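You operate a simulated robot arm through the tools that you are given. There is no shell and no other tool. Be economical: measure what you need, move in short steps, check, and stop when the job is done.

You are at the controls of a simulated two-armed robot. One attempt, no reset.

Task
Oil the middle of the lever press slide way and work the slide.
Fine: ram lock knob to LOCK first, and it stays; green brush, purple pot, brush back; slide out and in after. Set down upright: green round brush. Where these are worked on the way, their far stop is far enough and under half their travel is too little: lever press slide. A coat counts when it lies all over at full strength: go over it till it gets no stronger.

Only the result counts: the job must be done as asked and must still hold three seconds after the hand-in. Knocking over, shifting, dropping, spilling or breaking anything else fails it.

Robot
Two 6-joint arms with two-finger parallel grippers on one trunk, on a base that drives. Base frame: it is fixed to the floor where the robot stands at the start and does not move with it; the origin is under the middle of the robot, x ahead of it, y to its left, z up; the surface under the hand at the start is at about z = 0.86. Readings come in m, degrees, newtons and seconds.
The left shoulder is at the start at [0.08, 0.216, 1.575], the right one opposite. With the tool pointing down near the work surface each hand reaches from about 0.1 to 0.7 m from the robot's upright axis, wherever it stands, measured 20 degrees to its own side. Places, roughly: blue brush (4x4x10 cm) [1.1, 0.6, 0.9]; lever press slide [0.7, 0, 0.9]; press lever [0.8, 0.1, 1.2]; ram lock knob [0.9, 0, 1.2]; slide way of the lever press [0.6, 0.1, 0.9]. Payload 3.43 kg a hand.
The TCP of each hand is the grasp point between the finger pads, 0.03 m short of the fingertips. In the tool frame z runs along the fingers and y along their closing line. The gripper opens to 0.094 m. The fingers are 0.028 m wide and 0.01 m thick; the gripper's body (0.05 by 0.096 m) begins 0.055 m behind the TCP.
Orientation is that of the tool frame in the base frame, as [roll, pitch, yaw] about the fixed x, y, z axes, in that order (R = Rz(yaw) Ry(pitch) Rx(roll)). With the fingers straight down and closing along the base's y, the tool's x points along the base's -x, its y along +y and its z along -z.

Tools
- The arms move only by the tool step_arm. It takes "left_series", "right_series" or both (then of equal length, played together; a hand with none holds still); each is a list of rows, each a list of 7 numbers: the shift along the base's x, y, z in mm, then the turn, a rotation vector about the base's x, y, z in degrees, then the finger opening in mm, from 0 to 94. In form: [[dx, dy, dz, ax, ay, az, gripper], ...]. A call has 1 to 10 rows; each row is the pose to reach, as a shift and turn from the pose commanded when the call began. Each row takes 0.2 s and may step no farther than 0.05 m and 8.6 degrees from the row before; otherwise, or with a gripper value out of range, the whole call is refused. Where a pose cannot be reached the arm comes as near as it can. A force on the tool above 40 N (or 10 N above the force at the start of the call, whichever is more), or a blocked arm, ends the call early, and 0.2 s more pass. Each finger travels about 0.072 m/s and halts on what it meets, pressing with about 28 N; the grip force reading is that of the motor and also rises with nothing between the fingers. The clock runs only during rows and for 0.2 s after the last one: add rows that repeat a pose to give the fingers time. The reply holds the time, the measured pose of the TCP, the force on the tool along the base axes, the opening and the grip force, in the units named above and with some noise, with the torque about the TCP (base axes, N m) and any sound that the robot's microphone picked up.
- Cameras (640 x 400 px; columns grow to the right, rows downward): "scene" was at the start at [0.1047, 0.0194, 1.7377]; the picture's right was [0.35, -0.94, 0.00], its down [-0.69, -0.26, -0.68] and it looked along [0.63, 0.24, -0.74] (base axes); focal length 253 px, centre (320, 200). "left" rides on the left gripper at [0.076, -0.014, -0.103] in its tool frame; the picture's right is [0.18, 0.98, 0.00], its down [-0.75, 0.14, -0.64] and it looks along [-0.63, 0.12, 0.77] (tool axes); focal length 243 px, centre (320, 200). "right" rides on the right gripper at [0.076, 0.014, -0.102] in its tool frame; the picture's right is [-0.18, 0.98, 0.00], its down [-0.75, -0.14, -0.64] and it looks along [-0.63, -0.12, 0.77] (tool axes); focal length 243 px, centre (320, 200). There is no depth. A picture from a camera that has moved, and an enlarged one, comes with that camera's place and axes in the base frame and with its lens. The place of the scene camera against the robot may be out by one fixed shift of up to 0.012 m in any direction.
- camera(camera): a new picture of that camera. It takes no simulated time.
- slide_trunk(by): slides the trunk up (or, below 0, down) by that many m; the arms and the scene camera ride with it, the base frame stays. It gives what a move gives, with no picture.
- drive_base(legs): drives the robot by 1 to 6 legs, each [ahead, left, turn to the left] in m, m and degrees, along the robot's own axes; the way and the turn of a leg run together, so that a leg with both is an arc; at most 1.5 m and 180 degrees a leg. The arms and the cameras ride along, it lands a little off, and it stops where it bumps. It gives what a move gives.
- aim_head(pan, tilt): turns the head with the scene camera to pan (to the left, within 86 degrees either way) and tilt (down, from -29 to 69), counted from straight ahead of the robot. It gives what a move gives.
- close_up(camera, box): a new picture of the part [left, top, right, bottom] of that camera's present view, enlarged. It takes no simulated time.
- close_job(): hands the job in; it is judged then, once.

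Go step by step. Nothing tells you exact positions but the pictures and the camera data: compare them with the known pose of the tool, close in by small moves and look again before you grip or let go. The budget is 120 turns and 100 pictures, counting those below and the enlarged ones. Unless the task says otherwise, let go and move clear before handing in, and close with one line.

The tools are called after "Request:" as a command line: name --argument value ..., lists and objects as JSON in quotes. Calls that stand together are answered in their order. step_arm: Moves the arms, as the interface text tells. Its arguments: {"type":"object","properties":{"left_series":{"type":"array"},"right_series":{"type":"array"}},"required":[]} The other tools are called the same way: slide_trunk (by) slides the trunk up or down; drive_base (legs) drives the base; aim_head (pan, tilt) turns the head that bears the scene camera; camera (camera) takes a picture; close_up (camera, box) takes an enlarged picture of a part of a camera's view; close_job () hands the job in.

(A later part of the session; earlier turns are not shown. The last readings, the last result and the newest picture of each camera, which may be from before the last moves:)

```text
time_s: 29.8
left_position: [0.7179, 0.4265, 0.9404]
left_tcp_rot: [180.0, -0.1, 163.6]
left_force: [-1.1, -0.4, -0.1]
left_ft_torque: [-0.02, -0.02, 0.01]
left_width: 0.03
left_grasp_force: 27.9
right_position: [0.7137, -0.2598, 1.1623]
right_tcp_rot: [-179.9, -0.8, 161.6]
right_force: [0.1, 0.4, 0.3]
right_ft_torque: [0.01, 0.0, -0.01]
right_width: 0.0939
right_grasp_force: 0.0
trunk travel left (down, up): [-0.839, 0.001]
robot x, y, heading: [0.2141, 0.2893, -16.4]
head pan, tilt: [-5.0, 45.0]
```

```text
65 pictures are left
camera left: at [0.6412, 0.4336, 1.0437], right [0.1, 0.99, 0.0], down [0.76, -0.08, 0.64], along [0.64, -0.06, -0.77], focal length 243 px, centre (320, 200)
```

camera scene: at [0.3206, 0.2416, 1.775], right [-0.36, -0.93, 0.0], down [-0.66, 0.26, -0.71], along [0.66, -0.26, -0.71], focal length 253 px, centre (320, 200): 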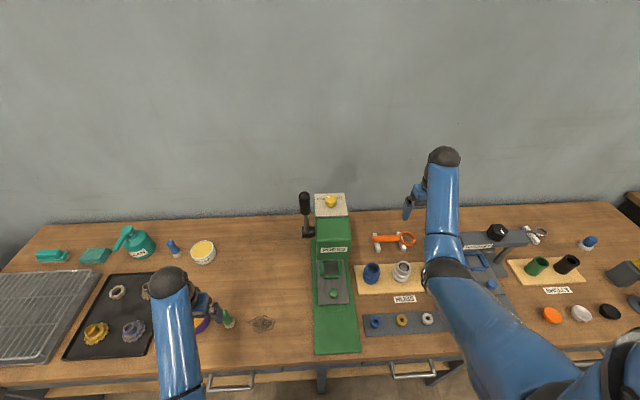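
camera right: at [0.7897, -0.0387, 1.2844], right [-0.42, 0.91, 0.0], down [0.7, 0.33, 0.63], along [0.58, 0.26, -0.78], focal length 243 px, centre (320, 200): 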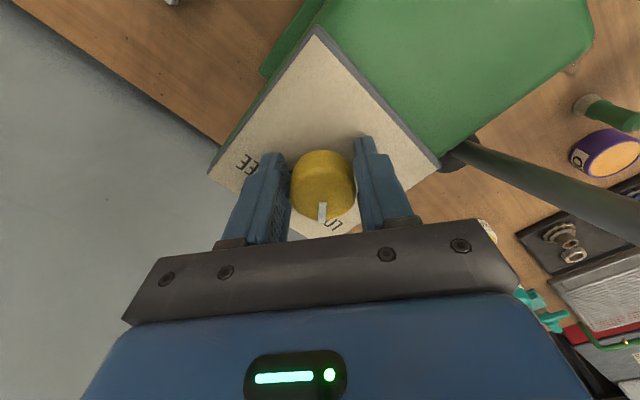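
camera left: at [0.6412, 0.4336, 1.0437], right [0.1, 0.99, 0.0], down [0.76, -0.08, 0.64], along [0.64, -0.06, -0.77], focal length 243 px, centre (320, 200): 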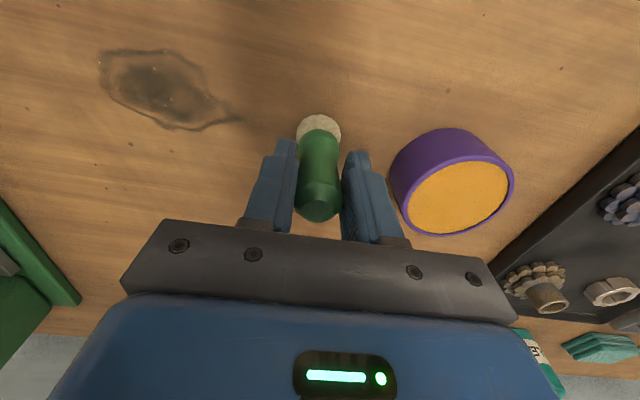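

The brush is gripped, with its tip 80 mm below the TCP. I'll lift it and go over the pot.

Request:
step_arm --left_series '[[0, 0, 40, 0, 0, 0, 10], [0, 0, 75, 0, 0, 0, 10], [25, 45, 75, 0, 0, 0, 10], [49, 88, 75, 0, 0, 0, 10], [49, 98, 75, 0, 0, 0, 10], [49, 98, 75, 0, 0, 0, 10]]'

Request:
camera --camera "left"

Request:
close_up --camera "scene" --box '[120, 230, 280, 330]'

```text
refused: row 3 steps farther than a row can; nothing moved
```

```text
64 pictures are left
camera left: at [0.6412, 0.4336, 1.0437], right [0.1, 0.99, 0.0], down [0.76, -0.08, 0.64], along [0.64, -0.06, -0.77], focal length 243 px, centre (320, 200)
```

left: 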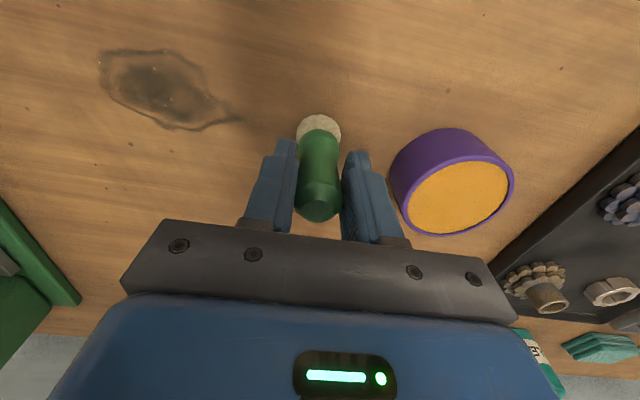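

```text
4.00 times, centred on (200, 280) of scene
camera zoom: at [0.3207, 0.2421, 1.775], right [-0.36, -0.93, 0.0], down [-0.66, 0.26, -0.71], along [0.66, -0.26, -0.71], focal length 1013 px, centre (800, -120)
```

zoom: 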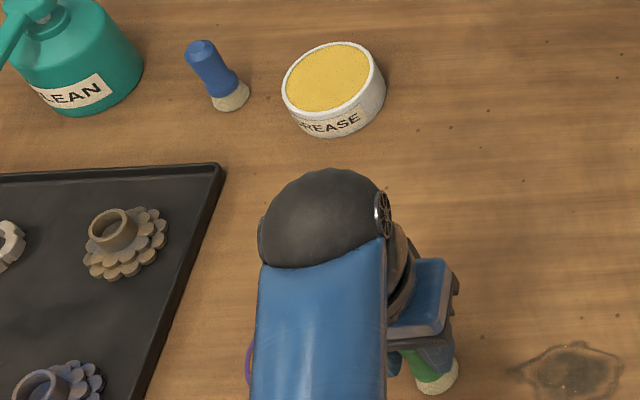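

Request:
step_arm --left_series '[[0, 0, 40, 0, 0, 0, 10], [0, 0, 75, 0, 0, 0, 10], [20, 40, 75, 0, 0, 0, 10], [40, 80, 75, 0, 0, 0, 10], [49, 97, 75, 0, 0, 0, 10], [49, 97, 75, 0, 0, 0, 10]]'

Request:
camera --camera "left"

```text
time_s: 31.2
left_position: [0.7649, 0.5222, 1.0175]
left_tcp_rot: [180.0, -0.1, 163.6]
left_force: [-0.4, -0.3, -0.4]
left_ft_torque: [0.02, -0.04, 0.02]
left_width: 0.0301
left_grasp_force: 27.8
right_position: [0.714, -0.2601, 1.1631]
right_tcp_rot: [-179.9, -1.0, 161.7]
right_force: [-0.5, -0.8, 0.0]
right_ft_torque: [0.0, 0.0, 0.01]
right_width: 0.0938
right_grasp_force: 0.1
trunk travel left (down, up): [-0.839, 0.001]
robot x, y, heading: [0.2151, 0.2899, -16.5]
head pan, tilt: [-5.0, 45.0]
```

```text
62 pictures are left
camera left: at [0.6873, 0.5298, 1.1207], right [0.1, 0.99, 0.0], down [0.76, -0.08, 0.64], along [0.64, -0.06, -0.77], focal length 243 px, centre (320, 200)
```

left: 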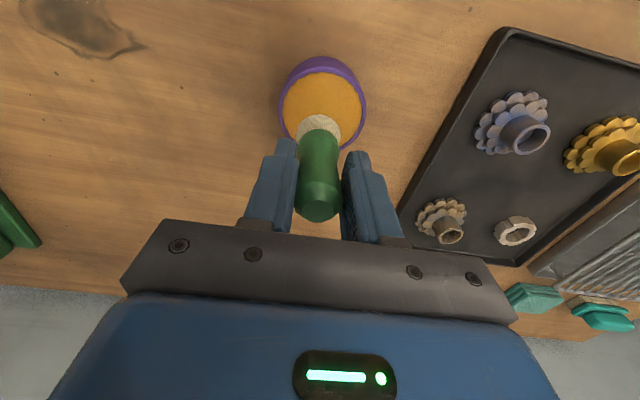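

It is centred over the pot, and I'll dip gently.

Request:
step_arm --left_series '[[0, 2, -15, 0, 0, 0, 10], [1, 2, -30, 0, 0, 0, 10], [1, 2, -42, 0, 0, 0, 10], [1, 2, -50, 0, 0, 0, 10], [1, 2, -50, 0, 0, 0, 10]]'

Request:
close_up --camera "left" --box '[220, 90, 420, 215]'

```text
time_s: 32.2
left_position: [0.7696, 0.5218, 0.9749]
left_tcp_rot: [179.6, 0.8, 163.5]
left_force: [-7.3, -4.1, 23.9]
left_ft_torque: [-0.32, 0.82, 0.0]
left_width: 0.0281
left_grasp_force: 27.3
right_position: [0.7112, -0.2606, 1.1636]
right_tcp_rot: [-179.9, -0.9, 161.6]
right_force: [-0.3, 0.4, -0.5]
right_ft_torque: [-0.01, 0.01, 0.01]
right_width: 0.0942
right_grasp_force: 0.1
trunk travel left (down, up): [-0.839, 0.001]
robot x, y, heading: [0.2155, 0.2912, -16.5]
head pan, tilt: [-5.0, 45.0]
stopped in row 5 (left hand): the force on the tool passed its limit at 41 N (the readings are from after the stop); the commanded pose is now the measured one
```

```text
3.20 times, centred on (320, 152) of left
camera zoom: at [0.6907, 0.5305, 1.0771], right [0.1, 0.99, 0.0], down [0.75, -0.08, 0.65], along [0.65, -0.06, -0.76], focal length 776 px, centre (320, 352)
```

zoom: 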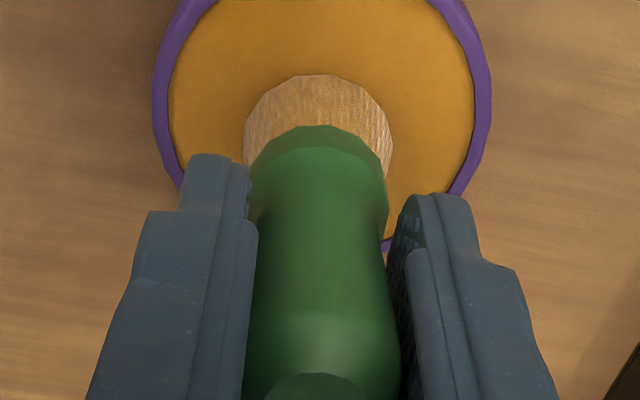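

The brush touched the fill and the bristles are stained orange. I'll lift and check the brush in the grip.

Request:
step_arm --left_series '[[-3, 1, 15, 0, 0, 0, 10], [-3, 1, 45, 0, 0, 0, 10], [-3, 1, 75, 0, 0, 0, 10], [-3, 1, 75, 0, 0, 0, 10]]'

Request:
camera --camera "left"

```text
time_s: 33.2
left_position: [0.766, 0.5251, 1.0459]
left_tcp_rot: [179.8, 0.6, 163.6]
left_force: [0.3, 0.0, -1.1]
left_ft_torque: [-0.02, 0.03, -0.02]
left_width: 0.0282
left_grasp_force: 28.2
right_position: [0.715, -0.2603, 1.1631]
right_tcp_rot: [-179.9, -0.8, 161.5]
right_force: [0.4, 0.7, 0.3]
right_ft_torque: [0.05, 0.04, 0.01]
right_width: 0.0938
right_grasp_force: 0.1
trunk travel left (down, up): [-0.839, 0.001]
robot x, y, heading: [0.2152, 0.2876, -16.3]
head pan, tilt: [-5.0, 45.0]
```

```text
60 pictures are left
camera left: at [0.6885, 0.5323, 1.1474], right [0.1, 0.99, 0.0], down [0.76, -0.08, 0.65], along [0.65, -0.06, -0.76], focal length 243 px, centre (320, 200)
```

left: 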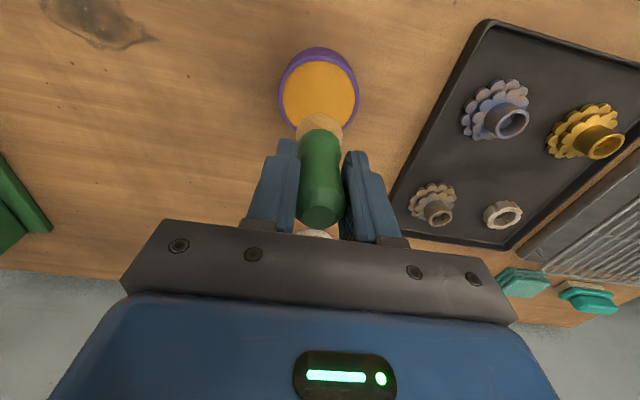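

The brush is still firm and upright. I'll carry it over the slide way at height.

Request:
step_arm --left_series '[[-25, -40, 0, 0, 0, 0, 10], [-50, -80, 0, 0, 0, 0, 10], [-75, -120, 0, 0, 0, 0, 10], [-100, -160, 0, 0, 0, 0, 10], [-125, -200, 0, 0, 0, 0, 10], [-150, -240, 0, 0, 0, 0, 10], [-175, -280, 0, 0, 0, 0, 10], [-200, -320, 0, 0, 0, 0, 10], [-210, -350, 0, 0, 0, 0, 10], [-210, -350, 0, 0, 0, 0, 10]]'

Request:
camera --camera "left"

```text
time_s: 35.5
left_position: [0.561, 0.1775, 1.0459]
left_tcp_rot: [179.9, 0.6, 163.6]
left_force: [0.6, 0.3, -0.6]
left_ft_torque: [0.01, 0.03, 0.03]
left_width: 0.0281
left_grasp_force: 28.0
left hand out of reach, approached as far as the arm can: row 4, 5, 6, 7, 8
right_position: [0.7148, -0.2596, 1.1631]
right_tcp_rot: [-179.9, -0.9, 161.6]
right_force: [0.4, -0.8, 0.1]
right_ft_torque: [-0.01, 0.01, 0.02]
right_width: 0.0942
right_grasp_force: 0.1
trunk travel left (down, up): [-0.839, 0.001]
robot x, y, heading: [0.2143, 0.291, -16.4]
head pan, tilt: [-5.0, 45.0]
```

```text
59 pictures are left
camera left: at [0.4811, 0.1832, 1.1483], right [0.1, 0.99, 0.0], down [0.76, -0.08, 0.65], along [0.65, -0.06, -0.76], focal length 243 px, centre (320, 200)
```

left: 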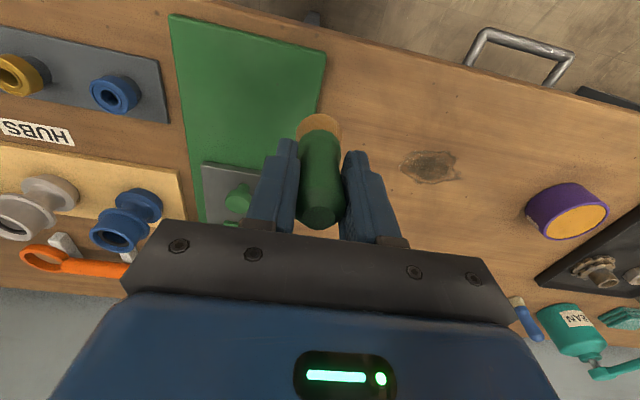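

The exposed way runs from about (0.505, 0.117) to the slide front at about (0.646, 0.069), so its middle is near (0.575, 0.093). I'll go there and lower.

Request:
step_arm --left_series '[[7, -42, -20, 0, 0, 0, 10], [14, -84, -40, 0, 0, 0, 10], [14, -84, -70, 0, 0, 0, 10], [14, -84, -85, 0, 0, 0, 10], [14, -84, -85, 0, 0, 0, 10]]'

Request:
camera --camera "left"

Request:
camera --camera "scene"

```text
time_s: 36.6
left_position: [0.57, 0.0875, 0.9604]
left_tcp_rot: [179.7, 0.5, 163.6]
left_force: [0.5, 0.9, -0.7]
left_ft_torque: [-0.01, -0.02, 0.02]
left_width: 0.0283
left_grasp_force: 27.8
right_position: [0.7139, -0.2613, 1.1641]
right_tcp_rot: [180.0, -0.9, 161.6]
right_force: [0.3, 0.2, -0.4]
right_ft_torque: [-0.03, 0.0, 0.03]
right_width: 0.0941
right_grasp_force: 0.1
trunk travel left (down, up): [-0.839, 0.001]
robot x, y, heading: [0.2155, 0.2883, -16.4]
head pan, tilt: [-5.0, 45.0]
```

```text
58 pictures are left
camera left: at [0.4927, 0.0954, 1.0635], right [0.1, 0.99, 0.0], down [0.76, -0.08, 0.65], along [0.65, -0.06, -0.76], focal length 243 px, centre (320, 200)
```

left: 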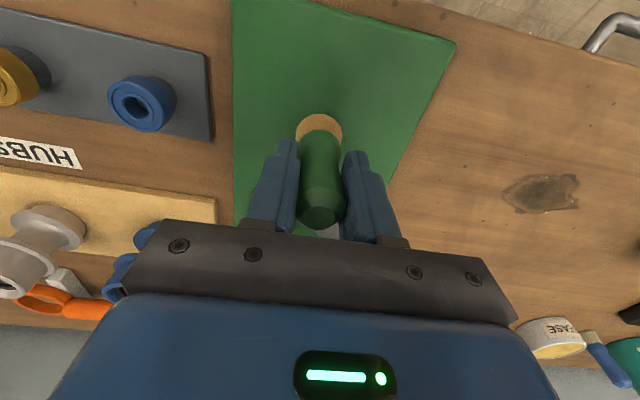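

```text
57 pictures are left
camera scene: at [0.321, 0.2406, 1.775], right [-0.36, -0.93, 0.0], down [-0.66, 0.26, -0.71], along [0.66, -0.26, -0.71], focal length 253 px, centre (320, 200)
```

scene: 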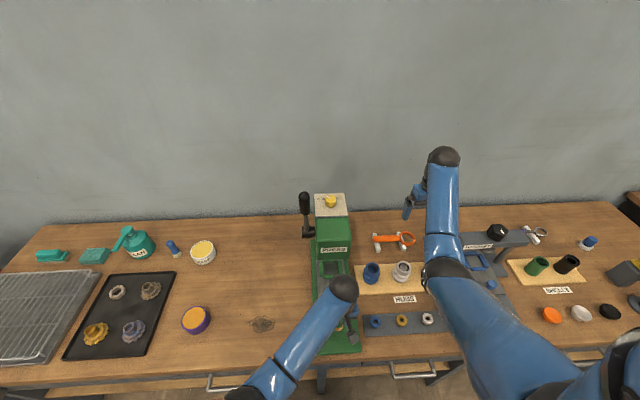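

Request:
step_arm --left_series '[[0, 0, -4, 0, 0, 0, 10], [0, 0, -8, 0, 0, 0, 10], [0, 0, -8, 0, 0, 0, 10]]'

```text
time_s: 37.5
left_position: [0.5706, 0.0895, 0.9535]
left_tcp_rot: [179.7, 0.5, 163.5]
left_force: [-0.5, 0.1, -0.1]
left_ft_torque: [-0.01, 0.01, 0.04]
left_width: 0.028
left_grasp_force: 28.2
right_position: [0.7145, -0.2597, 1.1632]
right_tcp_rot: [-179.9, -0.9, 161.7]
right_force: [-0.7, -0.1, 0.1]
right_ft_torque: [0.01, 0.05, -0.01]
right_width: 0.0942
right_grasp_force: 0.1
trunk travel left (down, up): [-0.839, 0.001]
robot x, y, heading: [0.218, 0.2891, -16.5]
head pan, tilt: [-5.0, 45.0]
```

Request:
step_arm --left_series '[[0, 0, -4, 0, 0, 0, 10], [0, 0, -7, 0, 0, 0, 10], [0, 0, -7, 0, 0, 0, 10]]'

```text
time_s: 38.2
left_position: [0.5722, 0.0908, 0.9468]
left_tcp_rot: [179.8, 0.5, 163.7]
left_force: [0.5, 0.3, -1.0]
left_ft_torque: [0.03, -0.07, 0.01]
left_width: 0.0281
left_grasp_force: 28.2
right_position: [0.7136, -0.2611, 1.1636]
right_tcp_rot: [-179.9, -0.9, 161.6]
right_force: [0.8, -0.8, 0.7]
right_ft_torque: [0.0, -0.01, 0.01]
right_width: 0.0942
right_grasp_force: 0.0
trunk travel left (down, up): [-0.839, 0.001]
robot x, y, heading: [0.2145, 0.2896, -16.4]
head pan, tilt: [-5.0, 45.0]
```

Request:
step_arm --left_series '[[0, 0, -3, 0, 0, 0, 10], [0, 0, -5, 0, 0, 0, 10], [0, 0, -5, 0, 0, 0, 10]]'

Request:
close_up --camera "left" --box '[220, 50, 440, 190]'

```text
time_s: 39.0
left_position: [0.5726, 0.0909, 0.9458]
left_tcp_rot: [-180.0, 0.9, 163.7]
left_force: [1.9, 1.6, 38.1]
left_ft_torque: [0.18, 0.16, 0.0]
left_width: 0.0279
left_grasp_force: 27.8
right_position: [0.7122, -0.2582, 1.1658]
right_tcp_rot: [-179.8, -0.7, 161.6]
right_force: [0.0, 0.2, 0.0]
right_ft_torque: [-0.05, 0.01, -0.04]
right_width: 0.0942
right_grasp_force: 0.1
trunk travel left (down, up): [-0.839, 0.001]
robot x, y, heading: [0.2116, 0.2878, -16.4]
head pan, tilt: [-5.0, 45.0]
```

```text
2.86 times, centred on (330, 120) of left
camera zoom: at [0.4936, 0.0991, 1.0473], right [0.1, 0.99, 0.0], down [0.75, -0.07, 0.65], along [0.65, -0.07, -0.76], focal length 693 px, centre (291, 429)
```

zoom: 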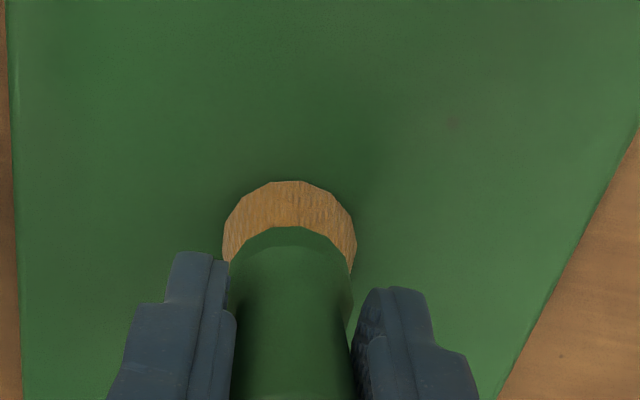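

Contact is at TCP z of about 0.945. I'll ease the pressure and make a first stroke to see how the coat shows.

Request:
step_arm --left_series '[[0, 0, 2.5, 0, 0, 0, 10], [-14, 5, 2.5, 0, 0, 0, 10], [-28, 9, 2.5, 0, 0, 0, 10], [-14, 5, 2.5, 0, 0, 0, 10], [0, 0, 2.5, 0, 0, 0, 10], [14, -5, 2.5, 0, 0, 0, 10], [28, -9, 2.5, 0, 0, 0, 10], [14, -5, 2.5, 0, 0, 0, 10], [0, 0, 2.5, 0, 0, 0, 10]]'

Request:
close_up --camera "left" --box '[220, 50, 440, 190]'

```text
time_s: 41.0
left_position: [0.5753, 0.0916, 0.9465]
left_tcp_rot: [180.0, 0.7, 163.6]
left_force: [6.3, -3.3, 23.2]
left_ft_torque: [-0.37, -0.59, 0.03]
left_width: 0.0282
left_grasp_force: 28.1
right_position: [0.7143, -0.2585, 1.1649]
right_tcp_rot: [-180.0, -0.9, 161.6]
right_force: [-0.3, 0.0, 0.1]
right_ft_torque: [0.03, 0.02, -0.01]
right_width: 0.094
right_grasp_force: 0.1
trunk travel left (down, up): [-0.839, 0.001]
robot x, y, heading: [0.2111, 0.2899, -16.2]
head pan, tilt: [-5.0, 45.0]
```

```text
2.86 times, centred on (330, 120) of left
camera zoom: at [0.4955, 0.0993, 1.0475], right [0.1, 0.99, 0.0], down [0.75, -0.08, 0.65], along [0.65, -0.07, -0.76], focal length 693 px, centre (291, 429)
```

zoom: 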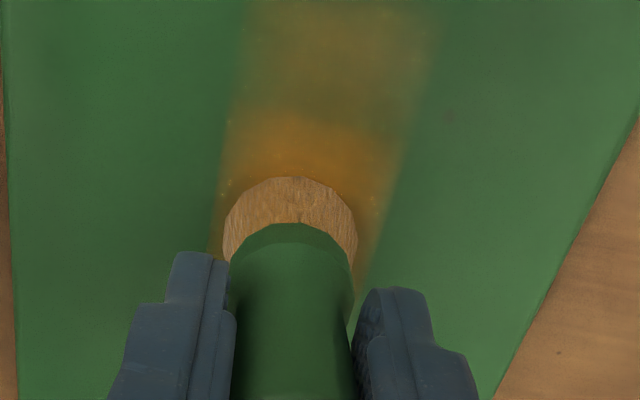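

Request:
step_arm --left_series '[[0, 0, 30, 0, 0, 0, 10], [30, -10, 60, 0, 0, 0, 10], [60, -20, 75, 0, 0, 0, 10], [60, -20, 75, 0, 0, 0, 10]]'

Request:
camera --camera "left"

Request:
close_up --camera "scene" --box '[290, 260, 390, 360]'

```text
time_s: 42.0
left_position: [0.6323, 0.0735, 1.0167]
left_tcp_rot: [179.7, 0.6, 163.6]
left_force: [0.4, -0.3, -0.2]
left_ft_torque: [-0.01, 0.01, -0.02]
left_width: 0.0282
left_grasp_force: 28.4
right_position: [0.7141, -0.2613, 1.1628]
right_tcp_rot: [-179.8, -0.8, 161.6]
right_force: [0.5, 0.0, -0.2]
right_ft_torque: [0.01, 0.01, 0.0]
right_width: 0.094
right_grasp_force: 0.0
trunk travel left (down, up): [-0.839, 0.001]
robot x, y, heading: [0.218, 0.2886, -16.6]
head pan, tilt: [-5.0, 45.0]
```

```text
54 pictures are left
camera left: at [0.5537, 0.0792, 1.1196], right [0.1, 0.99, 0.0], down [0.76, -0.08, 0.65], along [0.65, -0.06, -0.76], focal length 243 px, centre (320, 200)
```

left: 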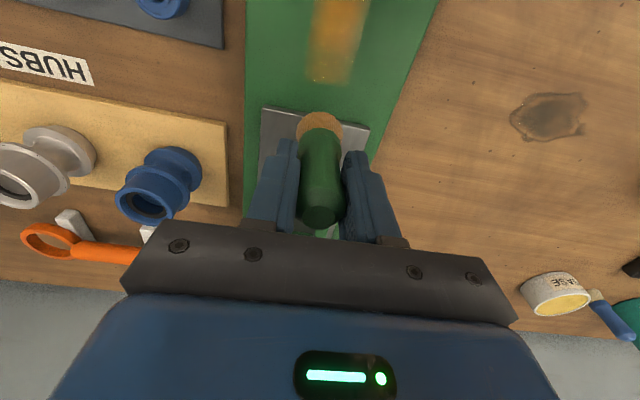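

```text
4.00 times, centred on (340, 310) of scene
camera zoom: at [0.3206, 0.2417, 1.775], right [-0.36, -0.93, 0.0], down [-0.66, 0.26, -0.71], along [0.66, -0.26, -0.71], focal length 1013 px, centre (240, -240)
```

zoom: 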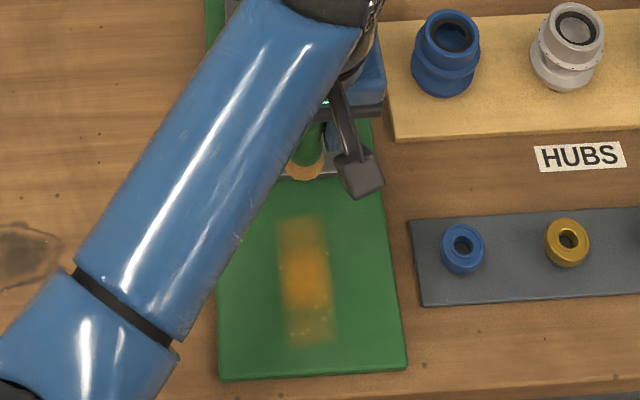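

The coat shows as an orange band about 37 mm wide, centred on the way. I'll rub in lateral lanes across the width of the middle, without going near the ends.

Request:
step_arm --left_series '[[-12, 25, -35, 0, 0, 0, 10], [-24, 52, -68, 0, 0, 0, 10], [-24, 52, -74.5, 0, 0, 0, 10], [-32.7, 25.4, -74.5, 0, 0, 0, 10], [-41.4, -1.2, -74.5, 0, 0, 0, 10], [-50, -27.8, -74.5, 0, 0, 0, 10], [-61.5, -24, -74.5, 0, 0, 0, 10], [-52.8, 2.6, -74.5, 0, 0, 0, 10], [-44, 29, -74.5, 0, 0, 0, 10], [-35.4, 55.8, -74.5, 0, 0, 0, 10]]'

```text
time_s: 44.2
left_position: [0.5969, 0.1258, 0.9461]
left_tcp_rot: [179.9, 0.8, 163.7]
left_force: [-1.3, -7.5, 27.9]
left_ft_torque: [-0.53, 0.08, -0.04]
left_width: 0.0277
left_grasp_force: 28.1
right_position: [0.7111, -0.2604, 1.1643]
right_tcp_rot: [-179.8, -0.8, 161.4]
right_force: [0.4, 0.2, -0.2]
right_ft_torque: [0.01, 0.0, 0.0]
right_width: 0.0942
right_grasp_force: 0.0
trunk travel left (down, up): [-0.839, 0.001]
robot x, y, heading: [0.2121, 0.2869, -16.3]
head pan, tilt: [-5.0, 45.0]
```

Request:
step_arm --left_series '[[-11.4, 3.7, 0.5, 0, 0, 0, 10], [-20.1, -22.9, 0.5, 0, 0, 0, 10], [-28.8, -49.5, 0.5, 0, 0, 0, 10], [-37.5, -76.1, 0.5, 0, 0, 0, 10], [-48.9, -72.4, 0.5, 0, 0, 0, 10], [-40.2, -45.8, 0.5, 0, 0, 0, 10], [-31.5, -19.2, 0.5, 0, 0, 0, 10], [-22.8, 7.4, 0.5, 0, 0, 0, 10], [-34.2, 11.1, 0.5, 0, 0, 0, 10], [-42.9, -15.5, 0.5, 0, 0, 0, 10]]'

Request:
close_up --camera "scene" --box '[290, 260, 390, 360]'

```text
time_s: 46.5
left_position: [0.5533, 0.1148, 0.9457]
left_tcp_rot: [179.6, 0.7, 163.7]
left_force: [1.3, 5.9, 25.0]
left_ft_torque: [0.34, -0.23, 0.05]
left_width: 0.0278
left_grasp_force: 27.9
right_position: [0.7116, -0.2578, 1.1661]
right_tcp_rot: [-179.8, -0.8, 161.6]
right_force: [0.6, 0.8, -0.8]
right_ft_torque: [-0.02, 0.01, -0.02]
right_width: 0.0939
right_grasp_force: 0.1
trunk travel left (down, up): [-0.839, 0.001]
robot x, y, heading: [0.2168, 0.2899, -16.1]
head pan, tilt: [-5.0, 45.0]
```

```text
4.00 times, centred on (340, 310) of scene
camera zoom: at [0.3174, 0.2462, 1.7754], right [-0.36, -0.93, 0.0], down [-0.66, 0.26, -0.71], along [0.66, -0.26, -0.71], focal length 1013 px, centre (240, -240)
```

zoom: 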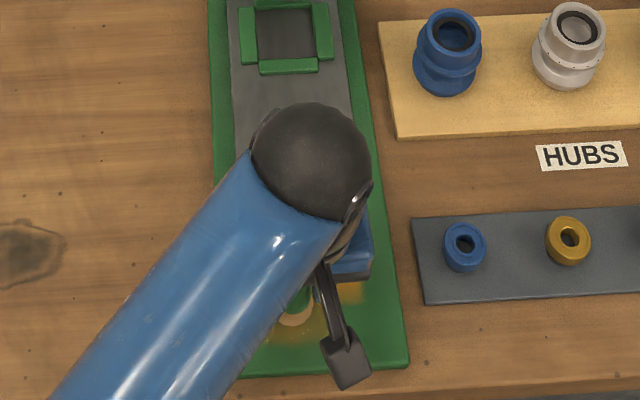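

Request:
step_arm --left_series '[[-8.7, -26.6, 0, 0, 0, 0, 10], [-17.4, -53.2, 0, 0, 0, 0, 10], [-8.7, -26.6, 0, 0, 0, 0, 10], [0, 0, 0, 0, 0, 0, 10], [8.7, 26.6, 0, 0, 0, 0, 10], [8.7, 26.6, 40, 0, 0, 0, 10], [20, 60, 65, 0, 0, 0, 10], [35, 100, 70, 0, 0, 0, 10], [50, 140, 70, 0, 0, 0, 10], [50, 140, 70, 0, 0, 0, 10]]'

Request:
close_up --camera "scene" --box '[290, 270, 390, 360]'

```text
time_s: 48.6
left_position: [0.6048, 0.2513, 1.0155]
left_tcp_rot: [179.8, 0.5, 163.5]
left_force: [0.3, -0.4, 0.2]
left_ft_torque: [0.01, 0.01, -0.03]
left_width: 0.0279
left_grasp_force: 28.5
right_position: [0.7143, -0.2603, 1.163]
right_tcp_rot: [180.0, -0.9, 161.7]
right_force: [-0.2, -0.5, -0.6]
right_ft_torque: [-0.02, 0.02, -0.02]
right_width: 0.094
right_grasp_force: 0.0
trunk travel left (down, up): [-0.839, 0.001]
robot x, y, heading: [0.2126, 0.29, -16.5]
head pan, tilt: [-5.0, 45.0]
```

```text
4.44 times, centred on (340, 315) of scene
camera zoom: at [0.3205, 0.2406, 1.775], right [-0.36, -0.93, 0.0], down [-0.66, 0.26, -0.71], along [0.66, -0.26, -0.71], focal length 1125 px, centre (231, -311)
```

zoom: 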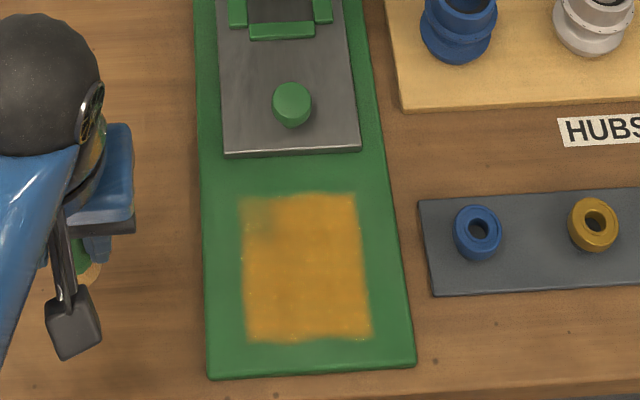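

The coat is clipped to a neat rectangle (about 90 mm wide), weaker only at its upper left corner. I'll dip again before going over it more widely.

Request:
step_arm --left_series '[[25, 42, 5, 0, 0, 0, 10], [48, 80, 10, 0, 0, 0, 10], [71, 120, 10, 0, 0, 0, 10], [94, 160, 10, 0, 0, 0, 10], [117, 200, 10, 0, 0, 0, 10], [140, 238, 10, 0, 0, 0, 10], [161, 274, 5, 0, 0, 0, 10], [161, 274, -25, 0, 0, 0, 10], [161, 274, -42, 0, 0, 0, 10], [161, 274, -42, 0, 0, 0, 10]]'

Request:
camera --camera "left"

```text
time_s: 50.9
left_position: [0.7628, 0.5269, 0.9755]
left_tcp_rot: [179.6, 0.9, 163.6]
left_force: [-2.1, 0.9, 22.1]
left_ft_torque: [-0.05, 0.16, -0.04]
left_width: 0.028
left_grasp_force: 27.5
right_position: [0.7138, -0.2611, 1.1643]
right_tcp_rot: [-180.0, -0.8, 161.7]
right_force: [0.1, 0.1, 0.2]
right_ft_torque: [-0.03, 0.01, 0.0]
right_width: 0.0941
right_grasp_force: 0.0
trunk travel left (down, up): [-0.839, 0.001]
robot x, y, heading: [0.2153, 0.2889, -16.4]
head pan, tilt: [-5.0, 45.0]
```

```text
50 pictures are left
camera left: at [0.6845, 0.5332, 1.0769], right [0.1, 0.99, 0.0], down [0.75, -0.08, 0.65], along [0.65, -0.06, -0.76], focal length 243 px, centre (320, 200)
```

left: 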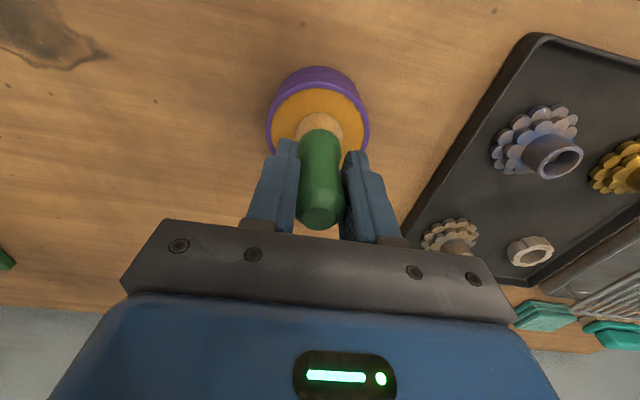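

Request:
step_arm --left_series '[[0, 0, 40, 0, 0, 0, 10], [-22, -37, 50, 0, 0, 0, 10], [-44, -76, 50, 0, 0, 0, 10], [-67, -116, 50, 0, 0, 0, 10], [-90, -156, 50, 0, 0, 0, 10], [-114, -196, 50, 0, 0, 0, 10], [-138, -236, 50, 0, 0, 0, 10], [-161, -274, 42, 0, 0, 0, 10], [-161, -274, 42, 0, 0, 0, 10]]'

```text
time_s: 52.9
left_position: [0.6033, 0.2533, 1.0155]
left_tcp_rot: [179.9, 0.5, 163.6]
left_force: [-0.1, -0.1, -0.1]
left_ft_torque: [0.02, 0.04, 0.0]
left_width: 0.028
left_grasp_force: 28.2
right_position: [0.7148, -0.2589, 1.1636]
right_tcp_rot: [-179.9, -1.0, 161.6]
right_force: [-0.7, 0.7, 0.5]
right_ft_torque: [0.02, 0.02, 0.04]
right_width: 0.0939
right_grasp_force: 0.1
trunk travel left (down, up): [-0.839, 0.001]
robot x, y, heading: [0.216, 0.2902, -16.5]
head pan, tilt: [-5.0, 45.0]
```

Request:
step_arm --left_series '[[6, -45, -5, 0, 0, 0, 10], [12, -90, -15, 0, 0, 0, 10], [17, -128, -40, 0, 0, 0, 10], [17, -132, -70, 0, 0, 0, 10], [8.3, -158.6, -70, 0, 0, 0, 10], [-0.4, -185.2, -70, 0, 0, 0, 10], [-9.1, -211.8, -70, 0, 0, 0, 10], [-22.4, -207.4, -70, 0, 0, 0, 10], [-13.7, -180.8, -70, 0, 0, 0, 10], [-5, -154.2, -70, 0, 0, 0, 10]]'

```text
time_s: 55.0
left_position: [0.5962, 0.1001, 0.9462]
left_tcp_rot: [179.9, 0.6, 163.5]
left_force: [-3.6, -4.3, 15.8]
left_ft_torque: [-0.34, 0.2, -0.02]
left_width: 0.0284
left_grasp_force: 28.3
right_position: [0.7132, -0.2599, 1.1642]
right_tcp_rot: [-179.8, -0.8, 161.6]
right_force: [0.0, -0.1, -0.4]
right_ft_torque: [-0.06, -0.03, 0.0]
right_width: 0.0939
right_grasp_force: 0.0
trunk travel left (down, up): [-0.839, 0.001]
robot x, y, heading: [0.2148, 0.2895, -16.4]
head pan, tilt: [-5.0, 45.0]
```

Request:
step_arm --left_series '[[8.7, 26.6, 0, 0, 0, 0, 10], [-4.6, 31, 0, 0, 0, 0, 10], [-13.3, 4.4, 0, 0, 0, 0, 10], [-22, -22.2, 0, 0, 0, 0, 10], [-30.7, -48.8, 0, 0, 0, 0, 10], [-44, -44.4, 0, 0, 0, 0, 10], [-35.3, -17.8, 0, 0, 0, 0, 10], [-26.6, 8.8, 0, 0, 0, 0, 10], [-17.9, 35.4, 0, 0, 0, 0, 10], [-31.2, 39.8, 0, 0, 0, 0, 10]]'

Request:
step_arm --left_series '[[-8.7, -26.6, 0, 0, 0, 0, 10], [-17.4, -53.2, 0, 0, 0, 0, 10], [-26.1, -79.8, 0, 0, 0, 0, 10], [-37.5, -76.1, 0, 0, 0, 0, 10], [-28.8, -49.5, 0, 0, 0, 0, 10], [-20.1, -22.9, 0, 0, 0, 0, 10], [-11.4, 3.7, 0, 0, 0, 0, 10], [0, 20, 40, 0, 0, 0, 10], [15, 60, 65, 0, 0, 0, 10], [30, 100, 70, 0, 0, 0, 10]]'

Request:
step_arm --left_series '[[10, 35, 0, 0, 0, 0, 10], [10, 35, 0, 0, 0, 0, 10]]'

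Request:
close_up --camera "scene" --box '[290, 270, 390, 360]'

```text
time_s: 57.2
left_position: [0.5658, 0.1352, 0.9474]
left_tcp_rot: [179.7, 0.5, 163.7]
left_force: [0.8, -0.8, -0.9]
left_ft_torque: [-0.01, -0.02, 0.02]
left_width: 0.0286
left_grasp_force: 28.2
right_position: [0.7138, -0.2596, 1.1634]
right_tcp_rot: [-179.9, -0.8, 161.6]
right_force: [0.1, -0.5, 0.6]
right_ft_torque: [-0.01, 0.01, -0.01]
right_width: 0.0939
right_grasp_force: 0.0
trunk travel left (down, up): [-0.839, 0.001]
robot x, y, heading: [0.2138, 0.2894, -16.4]
head pan, tilt: [-5.0, 45.0]
```

```text
time_s: 59.5
left_position: [0.5983, 0.2378, 1.0222]
left_tcp_rot: [179.8, 0.5, 163.6]
left_force: [0.0, -0.5, -0.4]
left_ft_torque: [-0.03, 0.0, 0.01]
left_width: 0.0283
left_grasp_force: 28.0
right_position: [0.7148, -0.2582, 1.1644]
right_tcp_rot: [-179.7, -0.9, 161.5]
right_force: [0.1, -0.4, -0.6]
right_ft_torque: [-0.02, -0.02, 0.01]
right_width: 0.0937
right_grasp_force: 0.0
trunk travel left (down, up): [-0.839, 0.001]
robot x, y, heading: [0.2162, 0.2914, -16.5]
head pan, tilt: [-5.0, 45.0]
```

```text
time_s: 60.0
left_position: [0.6097, 0.2719, 1.0203]
left_tcp_rot: [179.7, 0.7, 163.6]
left_force: [0.6, -0.2, 0.1]
left_ft_torque: [0.0, 0.0, 0.0]
left_width: 0.0285
left_grasp_force: 28.3
right_position: [0.7154, -0.2591, 1.1629]
right_tcp_rot: [-179.8, -0.8, 161.6]
right_force: [0.1, 0.4, -0.3]
right_ft_torque: [0.0, 0.01, -0.03]
right_width: 0.0939
right_grasp_force: 0.1
trunk travel left (down, up): [-0.839, 0.001]
robot x, y, heading: [0.2134, 0.287, -16.5]
head pan, tilt: [-5.0, 45.0]
```

```text
4.44 times, centred on (340, 315) of scene
camera zoom: at [0.3208, 0.2434, 1.7751], right [-0.36, -0.93, 0.0], down [-0.66, 0.26, -0.71], along [0.66, -0.26, -0.71], focal length 1125 px, centre (231, -311)
```

zoom: 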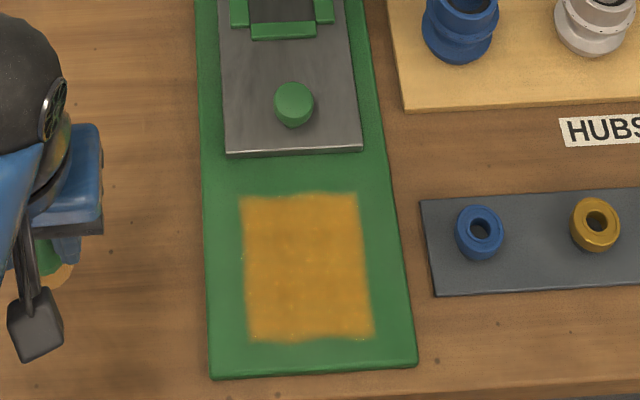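

The painted extent did not grow, so the target patch is that rectangle. I'll look closely at its uniformity.

Request:
close_up --camera "scene" --box '[338, 308, 380, 352]'

Request:
close_up --camera "left" --box '[100, 0, 320, 140]'

```text
9.09 times, centred on (359, 330) of scene
camera zoom: at [0.3208, 0.2434, 1.7751], right [-0.36, -0.93, 0.0], down [-0.66, 0.26, -0.71], along [0.66, -0.26, -0.71], focal length 2302 px, centre (-34, -982)
```

zoom: 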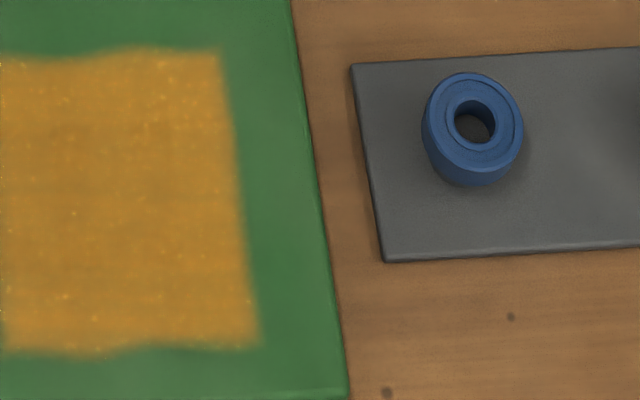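

```text
2.86 times, centred on (210, 70) of left
camera zoom: at [0.532, 0.279, 1.1215], right [0.1, 0.99, 0.0], down [0.76, -0.08, 0.65], along [0.65, -0.06, -0.76], focal length 693 px, centre (634, 571)
```

zoom: 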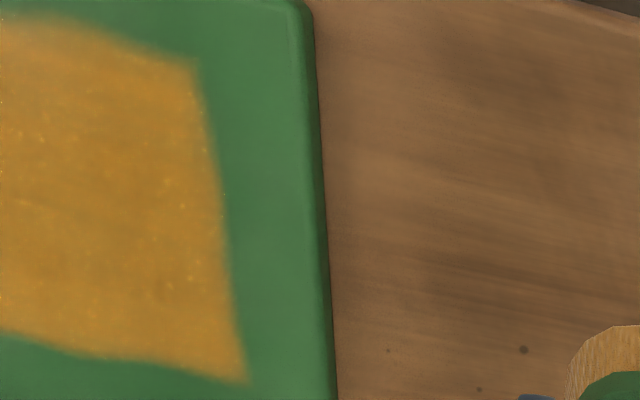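

The patch is about 90 x 100 mm centred on (0.574, 0.09). The near lanes of the last pass had lost contact, so I'll go over it again with firmer contact, near end first.

Request:
step_arm --left_series '[[-15, -45, -5, 0, 0, 0, 10], [-30, -88, -15, 0, 0, 0, 10], [-50, -122, -40, 0, 0, 0, 10], [-57, -131, -77, 0, 0, 0, 10], [-65.7, -157.6, -77, 0, 0, 0, 10], [-74.4, -184.2, -77, 0, 0, 0, 10], [-83.1, -210.8, -77, 0, 0, 0, 10], [-69.8, -215.2, -77, 0, 0, 0, 10], [-61.1, -188.6, -77, 0, 0, 0, 10], [-52.4, -162, -77, 0, 0, 0, 10]]'

```text
time_s: 62.2
left_position: [0.5525, 0.1089, 0.9379]
left_tcp_rot: [179.9, 0.6, 163.6]
left_force: [1.1, -4.1, 13.3]
left_ft_torque: [-0.4, -0.26, -0.06]
left_width: 0.0283
left_grasp_force: 28.2
right_position: [0.7134, -0.2588, 1.1648]
right_tcp_rot: [-179.9, -0.9, 161.6]
right_force: [0.1, 0.3, -0.3]
right_ft_torque: [-0.01, -0.02, 0.0]
right_width: 0.0941
right_grasp_force: 0.0
trunk travel left (down, up): [-0.839, 0.001]
robot x, y, heading: [0.2141, 0.2877, -16.5]
head pan, tilt: [-5.0, 45.0]
```

Request:
step_arm --left_series '[[8.7, 26.6, 0, 0, 0, 0, 10], [22, 22.2, 0, 0, 0, 0, 10], [13.3, -4.4, 0, 0, 0, 0, 10], [4.6, -31, 0, 0, 0, 0, 10], [-4.1, -57.6, 0, 0, 0, 0, 10], [9.2, -62, 0, 0, 0, 0, 10], [17.9, -35.4, 0, 0, 0, 0, 10], [26.6, -8.8, 0, 0, 0, 0, 10], [35.3, 17.8, 0, 0, 0, 0, 10], [48.6, 13.4, 0, 0, 0, 0, 10]]'

Request:
step_arm --left_series '[[-8.7, -26.6, -0.5, 0, 0, 0, 10], [-17.4, -53.2, -0.5, 0, 0, 0, 10], [-26.1, -79.8, -0.5, 0, 0, 0, 10], [-10.9, -84.8, -0.5, 0, 0, 0, 10], [-2.2, -58.2, -0.5, 0, 0, 0, 10], [6.5, -31.6, -0.5, 0, 0, 0, 10], [15.2, -5, -0.5, 0, 0, 0, 10], [15, 20, 40, 0, 0, 0, 10], [15, 60, 60, 0, 0, 0, 10], [25, 105, 75, 0, 0, 0, 10]]'

Request:
step_arm --left_series '[[10, 35, 0, 0, 0, 0, 10], [10, 35, 0, 0, 0, 0, 10]]'

Request:
close_up --camera "scene" --box '[290, 270, 390, 360]'

Request:
camera --camera "left"

```text
time_s: 64.5
left_position: [0.6037, 0.1226, 0.9381]
left_tcp_rot: [179.7, 0.5, 163.5]
left_force: [-4.9, 3.5, 15.3]
left_ft_torque: [0.18, 0.03, 0.01]
left_width: 0.0278
left_grasp_force: 27.8
right_position: [0.7132, -0.2596, 1.1638]
right_tcp_rot: [-179.9, -0.7, 161.7]
right_force: [-1.4, 0.5, 0.3]
right_ft_torque: [0.02, -0.02, 0.03]
right_width: 0.0942
right_grasp_force: 0.1
trunk travel left (down, up): [-0.839, 0.001]
robot x, y, heading: [0.2155, 0.2913, -16.5]
head pan, tilt: [-5.0, 45.0]
```

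```text
time_s: 66.7
left_position: [0.6304, 0.2323, 1.009]
left_tcp_rot: [179.8, 0.4, 163.6]
left_force: [0.1, 0.6, -1.4]
left_ft_torque: [0.05, 0.0, 0.04]
left_width: 0.0282
left_grasp_force: 28.2
right_position: [0.7134, -0.2587, 1.1635]
right_tcp_rot: [-179.8, -0.9, 161.6]
right_force: [0.8, 0.2, -0.3]
right_ft_torque: [0.0, -0.02, 0.0]
right_width: 0.0939
right_grasp_force: 0.0
trunk travel left (down, up): [-0.839, 0.001]
robot x, y, heading: [0.2161, 0.2895, -16.3]
head pan, tilt: [-5.0, 45.0]
```

```text
time_s: 67.2
left_position: [0.6386, 0.2657, 1.0082]
left_tcp_rot: [179.9, 0.5, 163.6]
left_force: [0.0, 0.0, -0.9]
left_ft_torque: [-0.02, 0.01, 0.01]
left_width: 0.0281
left_grasp_force: 27.5
right_position: [0.7142, -0.2589, 1.164]
right_tcp_rot: [-180.0, -0.9, 161.6]
right_force: [-0.4, -1.3, -0.3]
right_ft_torque: [-0.01, 0.0, 0.01]
right_width: 0.0942
right_grasp_force: 0.0
trunk travel left (down, up): [-0.839, 0.001]
robot x, y, heading: [0.2162, 0.285, -16.5]
head pan, tilt: [-5.0, 45.0]
```

```text
4.44 times, centred on (340, 315) of scene
camera zoom: at [0.3201, 0.2435, 1.7751], right [-0.36, -0.93, 0.0], down [-0.66, 0.26, -0.71], along [0.66, -0.26, -0.71], focal length 1125 px, centre (231, -311)
```

zoom: 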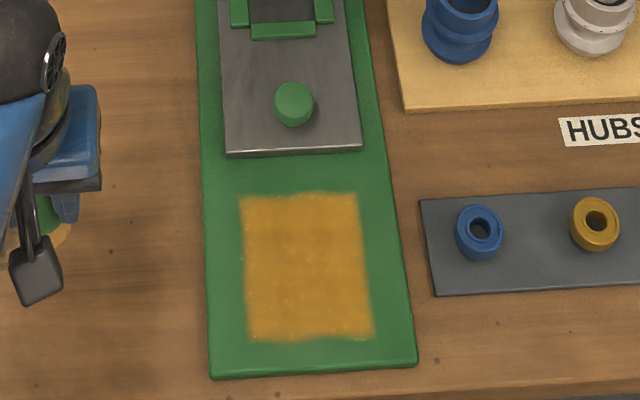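

```text
45 pictures are left
camera left: at [0.5606, 0.2727, 1.1105], right [0.1, 0.99, 0.0], down [0.76, -0.08, 0.65], along [0.65, -0.06, -0.76], focal length 243 px, centre (320, 200)
```

left: 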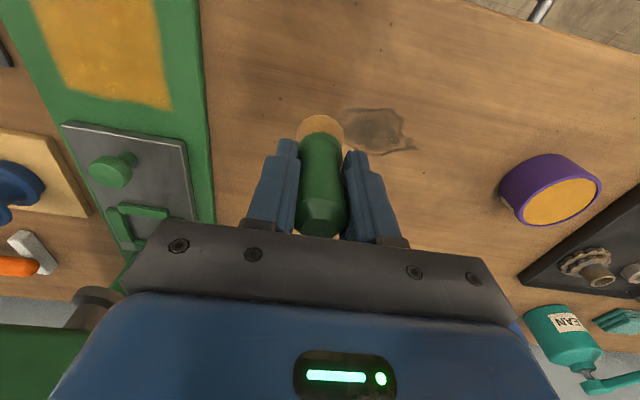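

The coat is uniform and unchanged from the previous pass, so it is at full strength. I'll carry the brush back to where it stood.

Request:
step_arm --left_series '[[20, 40, 0, 0, 0, 0, 10], [40, 80, 0, 0, 0, 0, 10], [60, 120, 0, 0, 0, 0, 10], [79, 160, 0, 0, 0, 0, 10], [79, 161, -30, 0, 0, 0, 10], [79, 161, -65, 0, 0, 0, 10], [79, 161, -65, 0, 0, 0, 10]]'

Request:
camera --camera "left"

Request:
close_up --camera "scene" --box '[170, 280, 290, 355]'

```text
time_s: 68.8
left_position: [0.7148, 0.4243, 0.947]
left_tcp_rot: [179.8, 0.5, 163.6]
left_force: [-0.2, 0.1, -0.6]
left_ft_torque: [0.02, 0.03, 0.0]
left_width: 0.0282
left_grasp_force: 28.0
right_position: [0.7144, -0.2593, 1.1633]
right_tcp_rot: [-179.9, -0.8, 161.6]
right_force: [0.4, -0.1, 0.3]
right_ft_torque: [0.02, 0.0, -0.03]
right_width: 0.0941
right_grasp_force: 0.1
trunk travel left (down, up): [-0.839, 0.001]
robot x, y, heading: [0.2171, 0.2878, -16.7]
head pan, tilt: [-5.0, 45.0]
```

```text
44 pictures are left
camera left: at [0.6374, 0.4306, 1.0484], right [0.1, 0.99, 0.0], down [0.76, -0.08, 0.65], along [0.65, -0.06, -0.76], focal length 243 px, centre (320, 200)
```

left: 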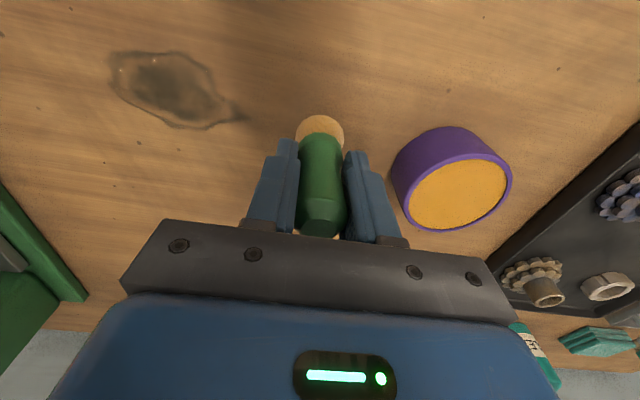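

```text
5.33 times, centred on (230, 318) of scene
camera zoom: at [0.3209, 0.242, 1.775], right [-0.36, -0.93, 0.0], down [-0.66, 0.26, -0.71], along [0.66, -0.26, -0.71], focal length 1350 px, centre (800, -427)
```

zoom: 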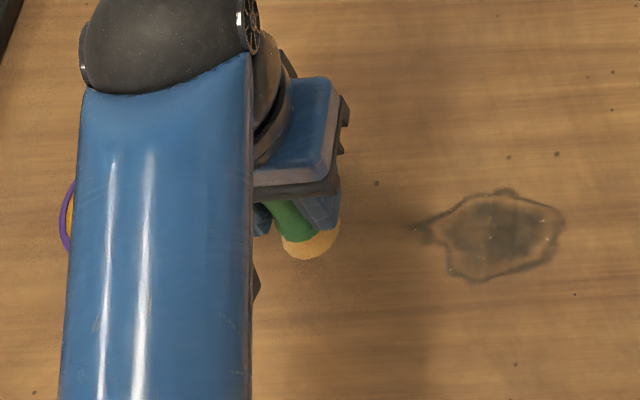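

Request:
step_arm --left_series '[[2, 2, -7, 0, 0, 0, 10], [2, 2, -13, 0, 0, 0, 10], [2, 2, -13, 0, 0, 0, 10]]'

```text
time_s: 69.7
left_position: [0.7195, 0.4268, 0.9344]
left_tcp_rot: [179.8, 0.6, 163.5]
left_force: [0.7, -0.3, -0.7]
left_ft_torque: [-0.02, -0.01, 0.01]
left_width: 0.0283
left_grasp_force: 27.7
right_position: [0.7151, -0.2609, 1.1623]
right_tcp_rot: [-179.8, -0.9, 161.6]
right_force: [-0.1, -0.3, 0.0]
right_ft_torque: [-0.02, -0.02, -0.03]
right_width: 0.0943
right_grasp_force: 0.1
trunk travel left (down, up): [-0.839, 0.001]
robot x, y, heading: [0.213, 0.2917, -16.5]
head pan, tilt: [-5.0, 45.0]
```

Request:
step_arm --left_series '[[0, 0, -3, 0, 0, 0, 10], [0, 0, -6, 0, 0, 0, 10], [0, 0, -6, 0, 0, 0, 10]]'

```text
time_s: 70.5
left_position: [0.7193, 0.4258, 0.9278]
left_tcp_rot: [179.8, 0.5, 163.7]
left_force: [0.3, -0.1, -1.0]
left_ft_torque: [0.01, 0.01, -0.03]
left_width: 0.028
left_grasp_force: 27.8
right_position: [0.7144, -0.2604, 1.1625]
right_tcp_rot: [-179.8, -0.8, 161.6]
right_force: [-0.5, 0.2, -0.1]
right_ft_torque: [0.03, 0.02, 0.04]
right_width: 0.0939
right_grasp_force: 0.1
trunk travel left (down, up): [-0.839, 0.001]
robot x, y, heading: [0.2177, 0.29, -16.4]
head pan, tilt: [-5.0, 45.0]
```

Request:
step_arm --left_series '[[0, 0, -2, 0, 0, 0, 10], [0, 0, -4, 0, 0, 0, 10], [0, 0, -4, 0, 0, 0, 10]]'

```text
time_s: 71.2
left_position: [0.7192, 0.4275, 0.9239]
left_tcp_rot: [179.8, 0.5, 163.5]
left_force: [0.5, 0.2, -0.7]
left_ft_torque: [0.03, -0.02, 0.01]
left_width: 0.0281
left_grasp_force: 27.4
right_position: [0.7144, -0.2605, 1.1624]
right_tcp_rot: [-179.9, -0.9, 161.6]
right_force: [0.8, 0.3, 0.5]
right_ft_torque: [0.0, 0.0, -0.02]
right_width: 0.0943
right_grasp_force: 0.0
trunk travel left (down, up): [-0.839, 0.001]
robot x, y, heading: [0.2175, 0.2891, -16.4]
head pan, tilt: [-5.0, 45.0]
```

Request:
step_arm --left_series '[[0, 0, -2, 0, 0, 0, 10], [0, 0, -3.5, 0, 0, 0, 10], [0, 0, -3.5, 0, 0, 0, 10]]'

Request:
close_up --camera "left" --box '[240, 90, 400, 190]'

```text
time_s: 72.0
left_position: [0.7197, 0.4269, 0.9244]
left_tcp_rot: [179.7, 0.7, 163.6]
left_force: [0.7, 2.7, 11.6]
left_ft_torque: [0.07, -0.2, 0.06]
left_width: 0.0281
left_grasp_force: 28.0
right_position: [0.7139, -0.2599, 1.1638]
right_tcp_rot: [-179.9, -0.8, 161.5]
right_force: [0.1, -0.7, -0.3]
right_ft_torque: [-0.04, 0.01, 0.03]
right_width: 0.094
right_grasp_force: 0.0
trunk travel left (down, up): [-0.839, 0.001]
robot x, y, heading: [0.2141, 0.2887, -16.2]
head pan, tilt: [-5.0, 45.0]
```

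```text
4.00 times, centred on (320, 140) of left
camera zoom: at [0.6413, 0.4334, 1.0257], right [0.1, 0.99, 0.0], down [0.75, -0.08, 0.65], along [0.65, -0.06, -0.76], focal length 970 px, centre (320, 440)
```

zoom: 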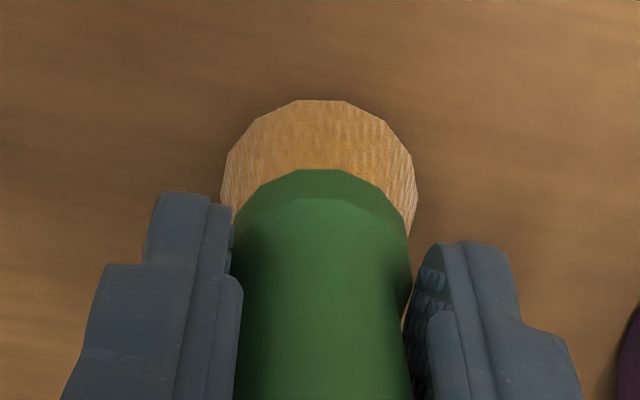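

It has touched down, so I'll open and rise.

Request:
step_arm --left_series '[[0, 0, 1, 0, 0, 0, 10], [0, 0, 1, 0, 0, 0, 32], [0, 0, 1, 0, 0, 0, 45], [0, 0, 1, 0, 0, 0, 58], [0, 0, 1, 0, 0, 0, 58], [0, 0, 20, 0, 0, 0, 58], [0, 0, 50, 0, 0, 0, 58], [0, 0, 90, 0, 0, 0, 58], [0, 0, 120, 0, 0, 0, 58], [0, 0, 120, 0, 0, 0, 58]]'

Request:
camera --camera "left"

```text
time_s: 74.2
left_position: [0.7193, 0.4289, 1.0425]
left_tcp_rot: [179.8, 0.5, 163.6]
left_force: [0.3, 1.1, 0.9]
left_ft_torque: [0.0, 0.0, -0.02]
left_width: 0.0581
left_grasp_force: 0.1
right_position: [0.7143, -0.2605, 1.1629]
right_tcp_rot: [-179.9, -0.8, 161.6]
right_force: [-0.3, -0.6, 0.9]
right_ft_torque: [-0.01, 0.01, -0.02]
right_width: 0.0939
right_grasp_force: 0.1
trunk travel left (down, up): [-0.839, 0.001]
robot x, y, heading: [0.2138, 0.2895, -16.6]
head pan, tilt: [-5.0, 45.0]
```

```text
41 pictures are left
camera left: at [0.64, 0.4357, 1.1443], right [0.1, 0.99, 0.0], down [0.76, -0.08, 0.65], along [0.65, -0.06, -0.76], focal length 243 px, centre (320, 200)
```

left: 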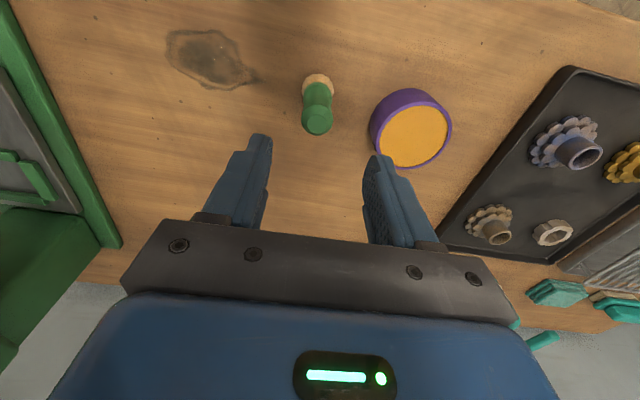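

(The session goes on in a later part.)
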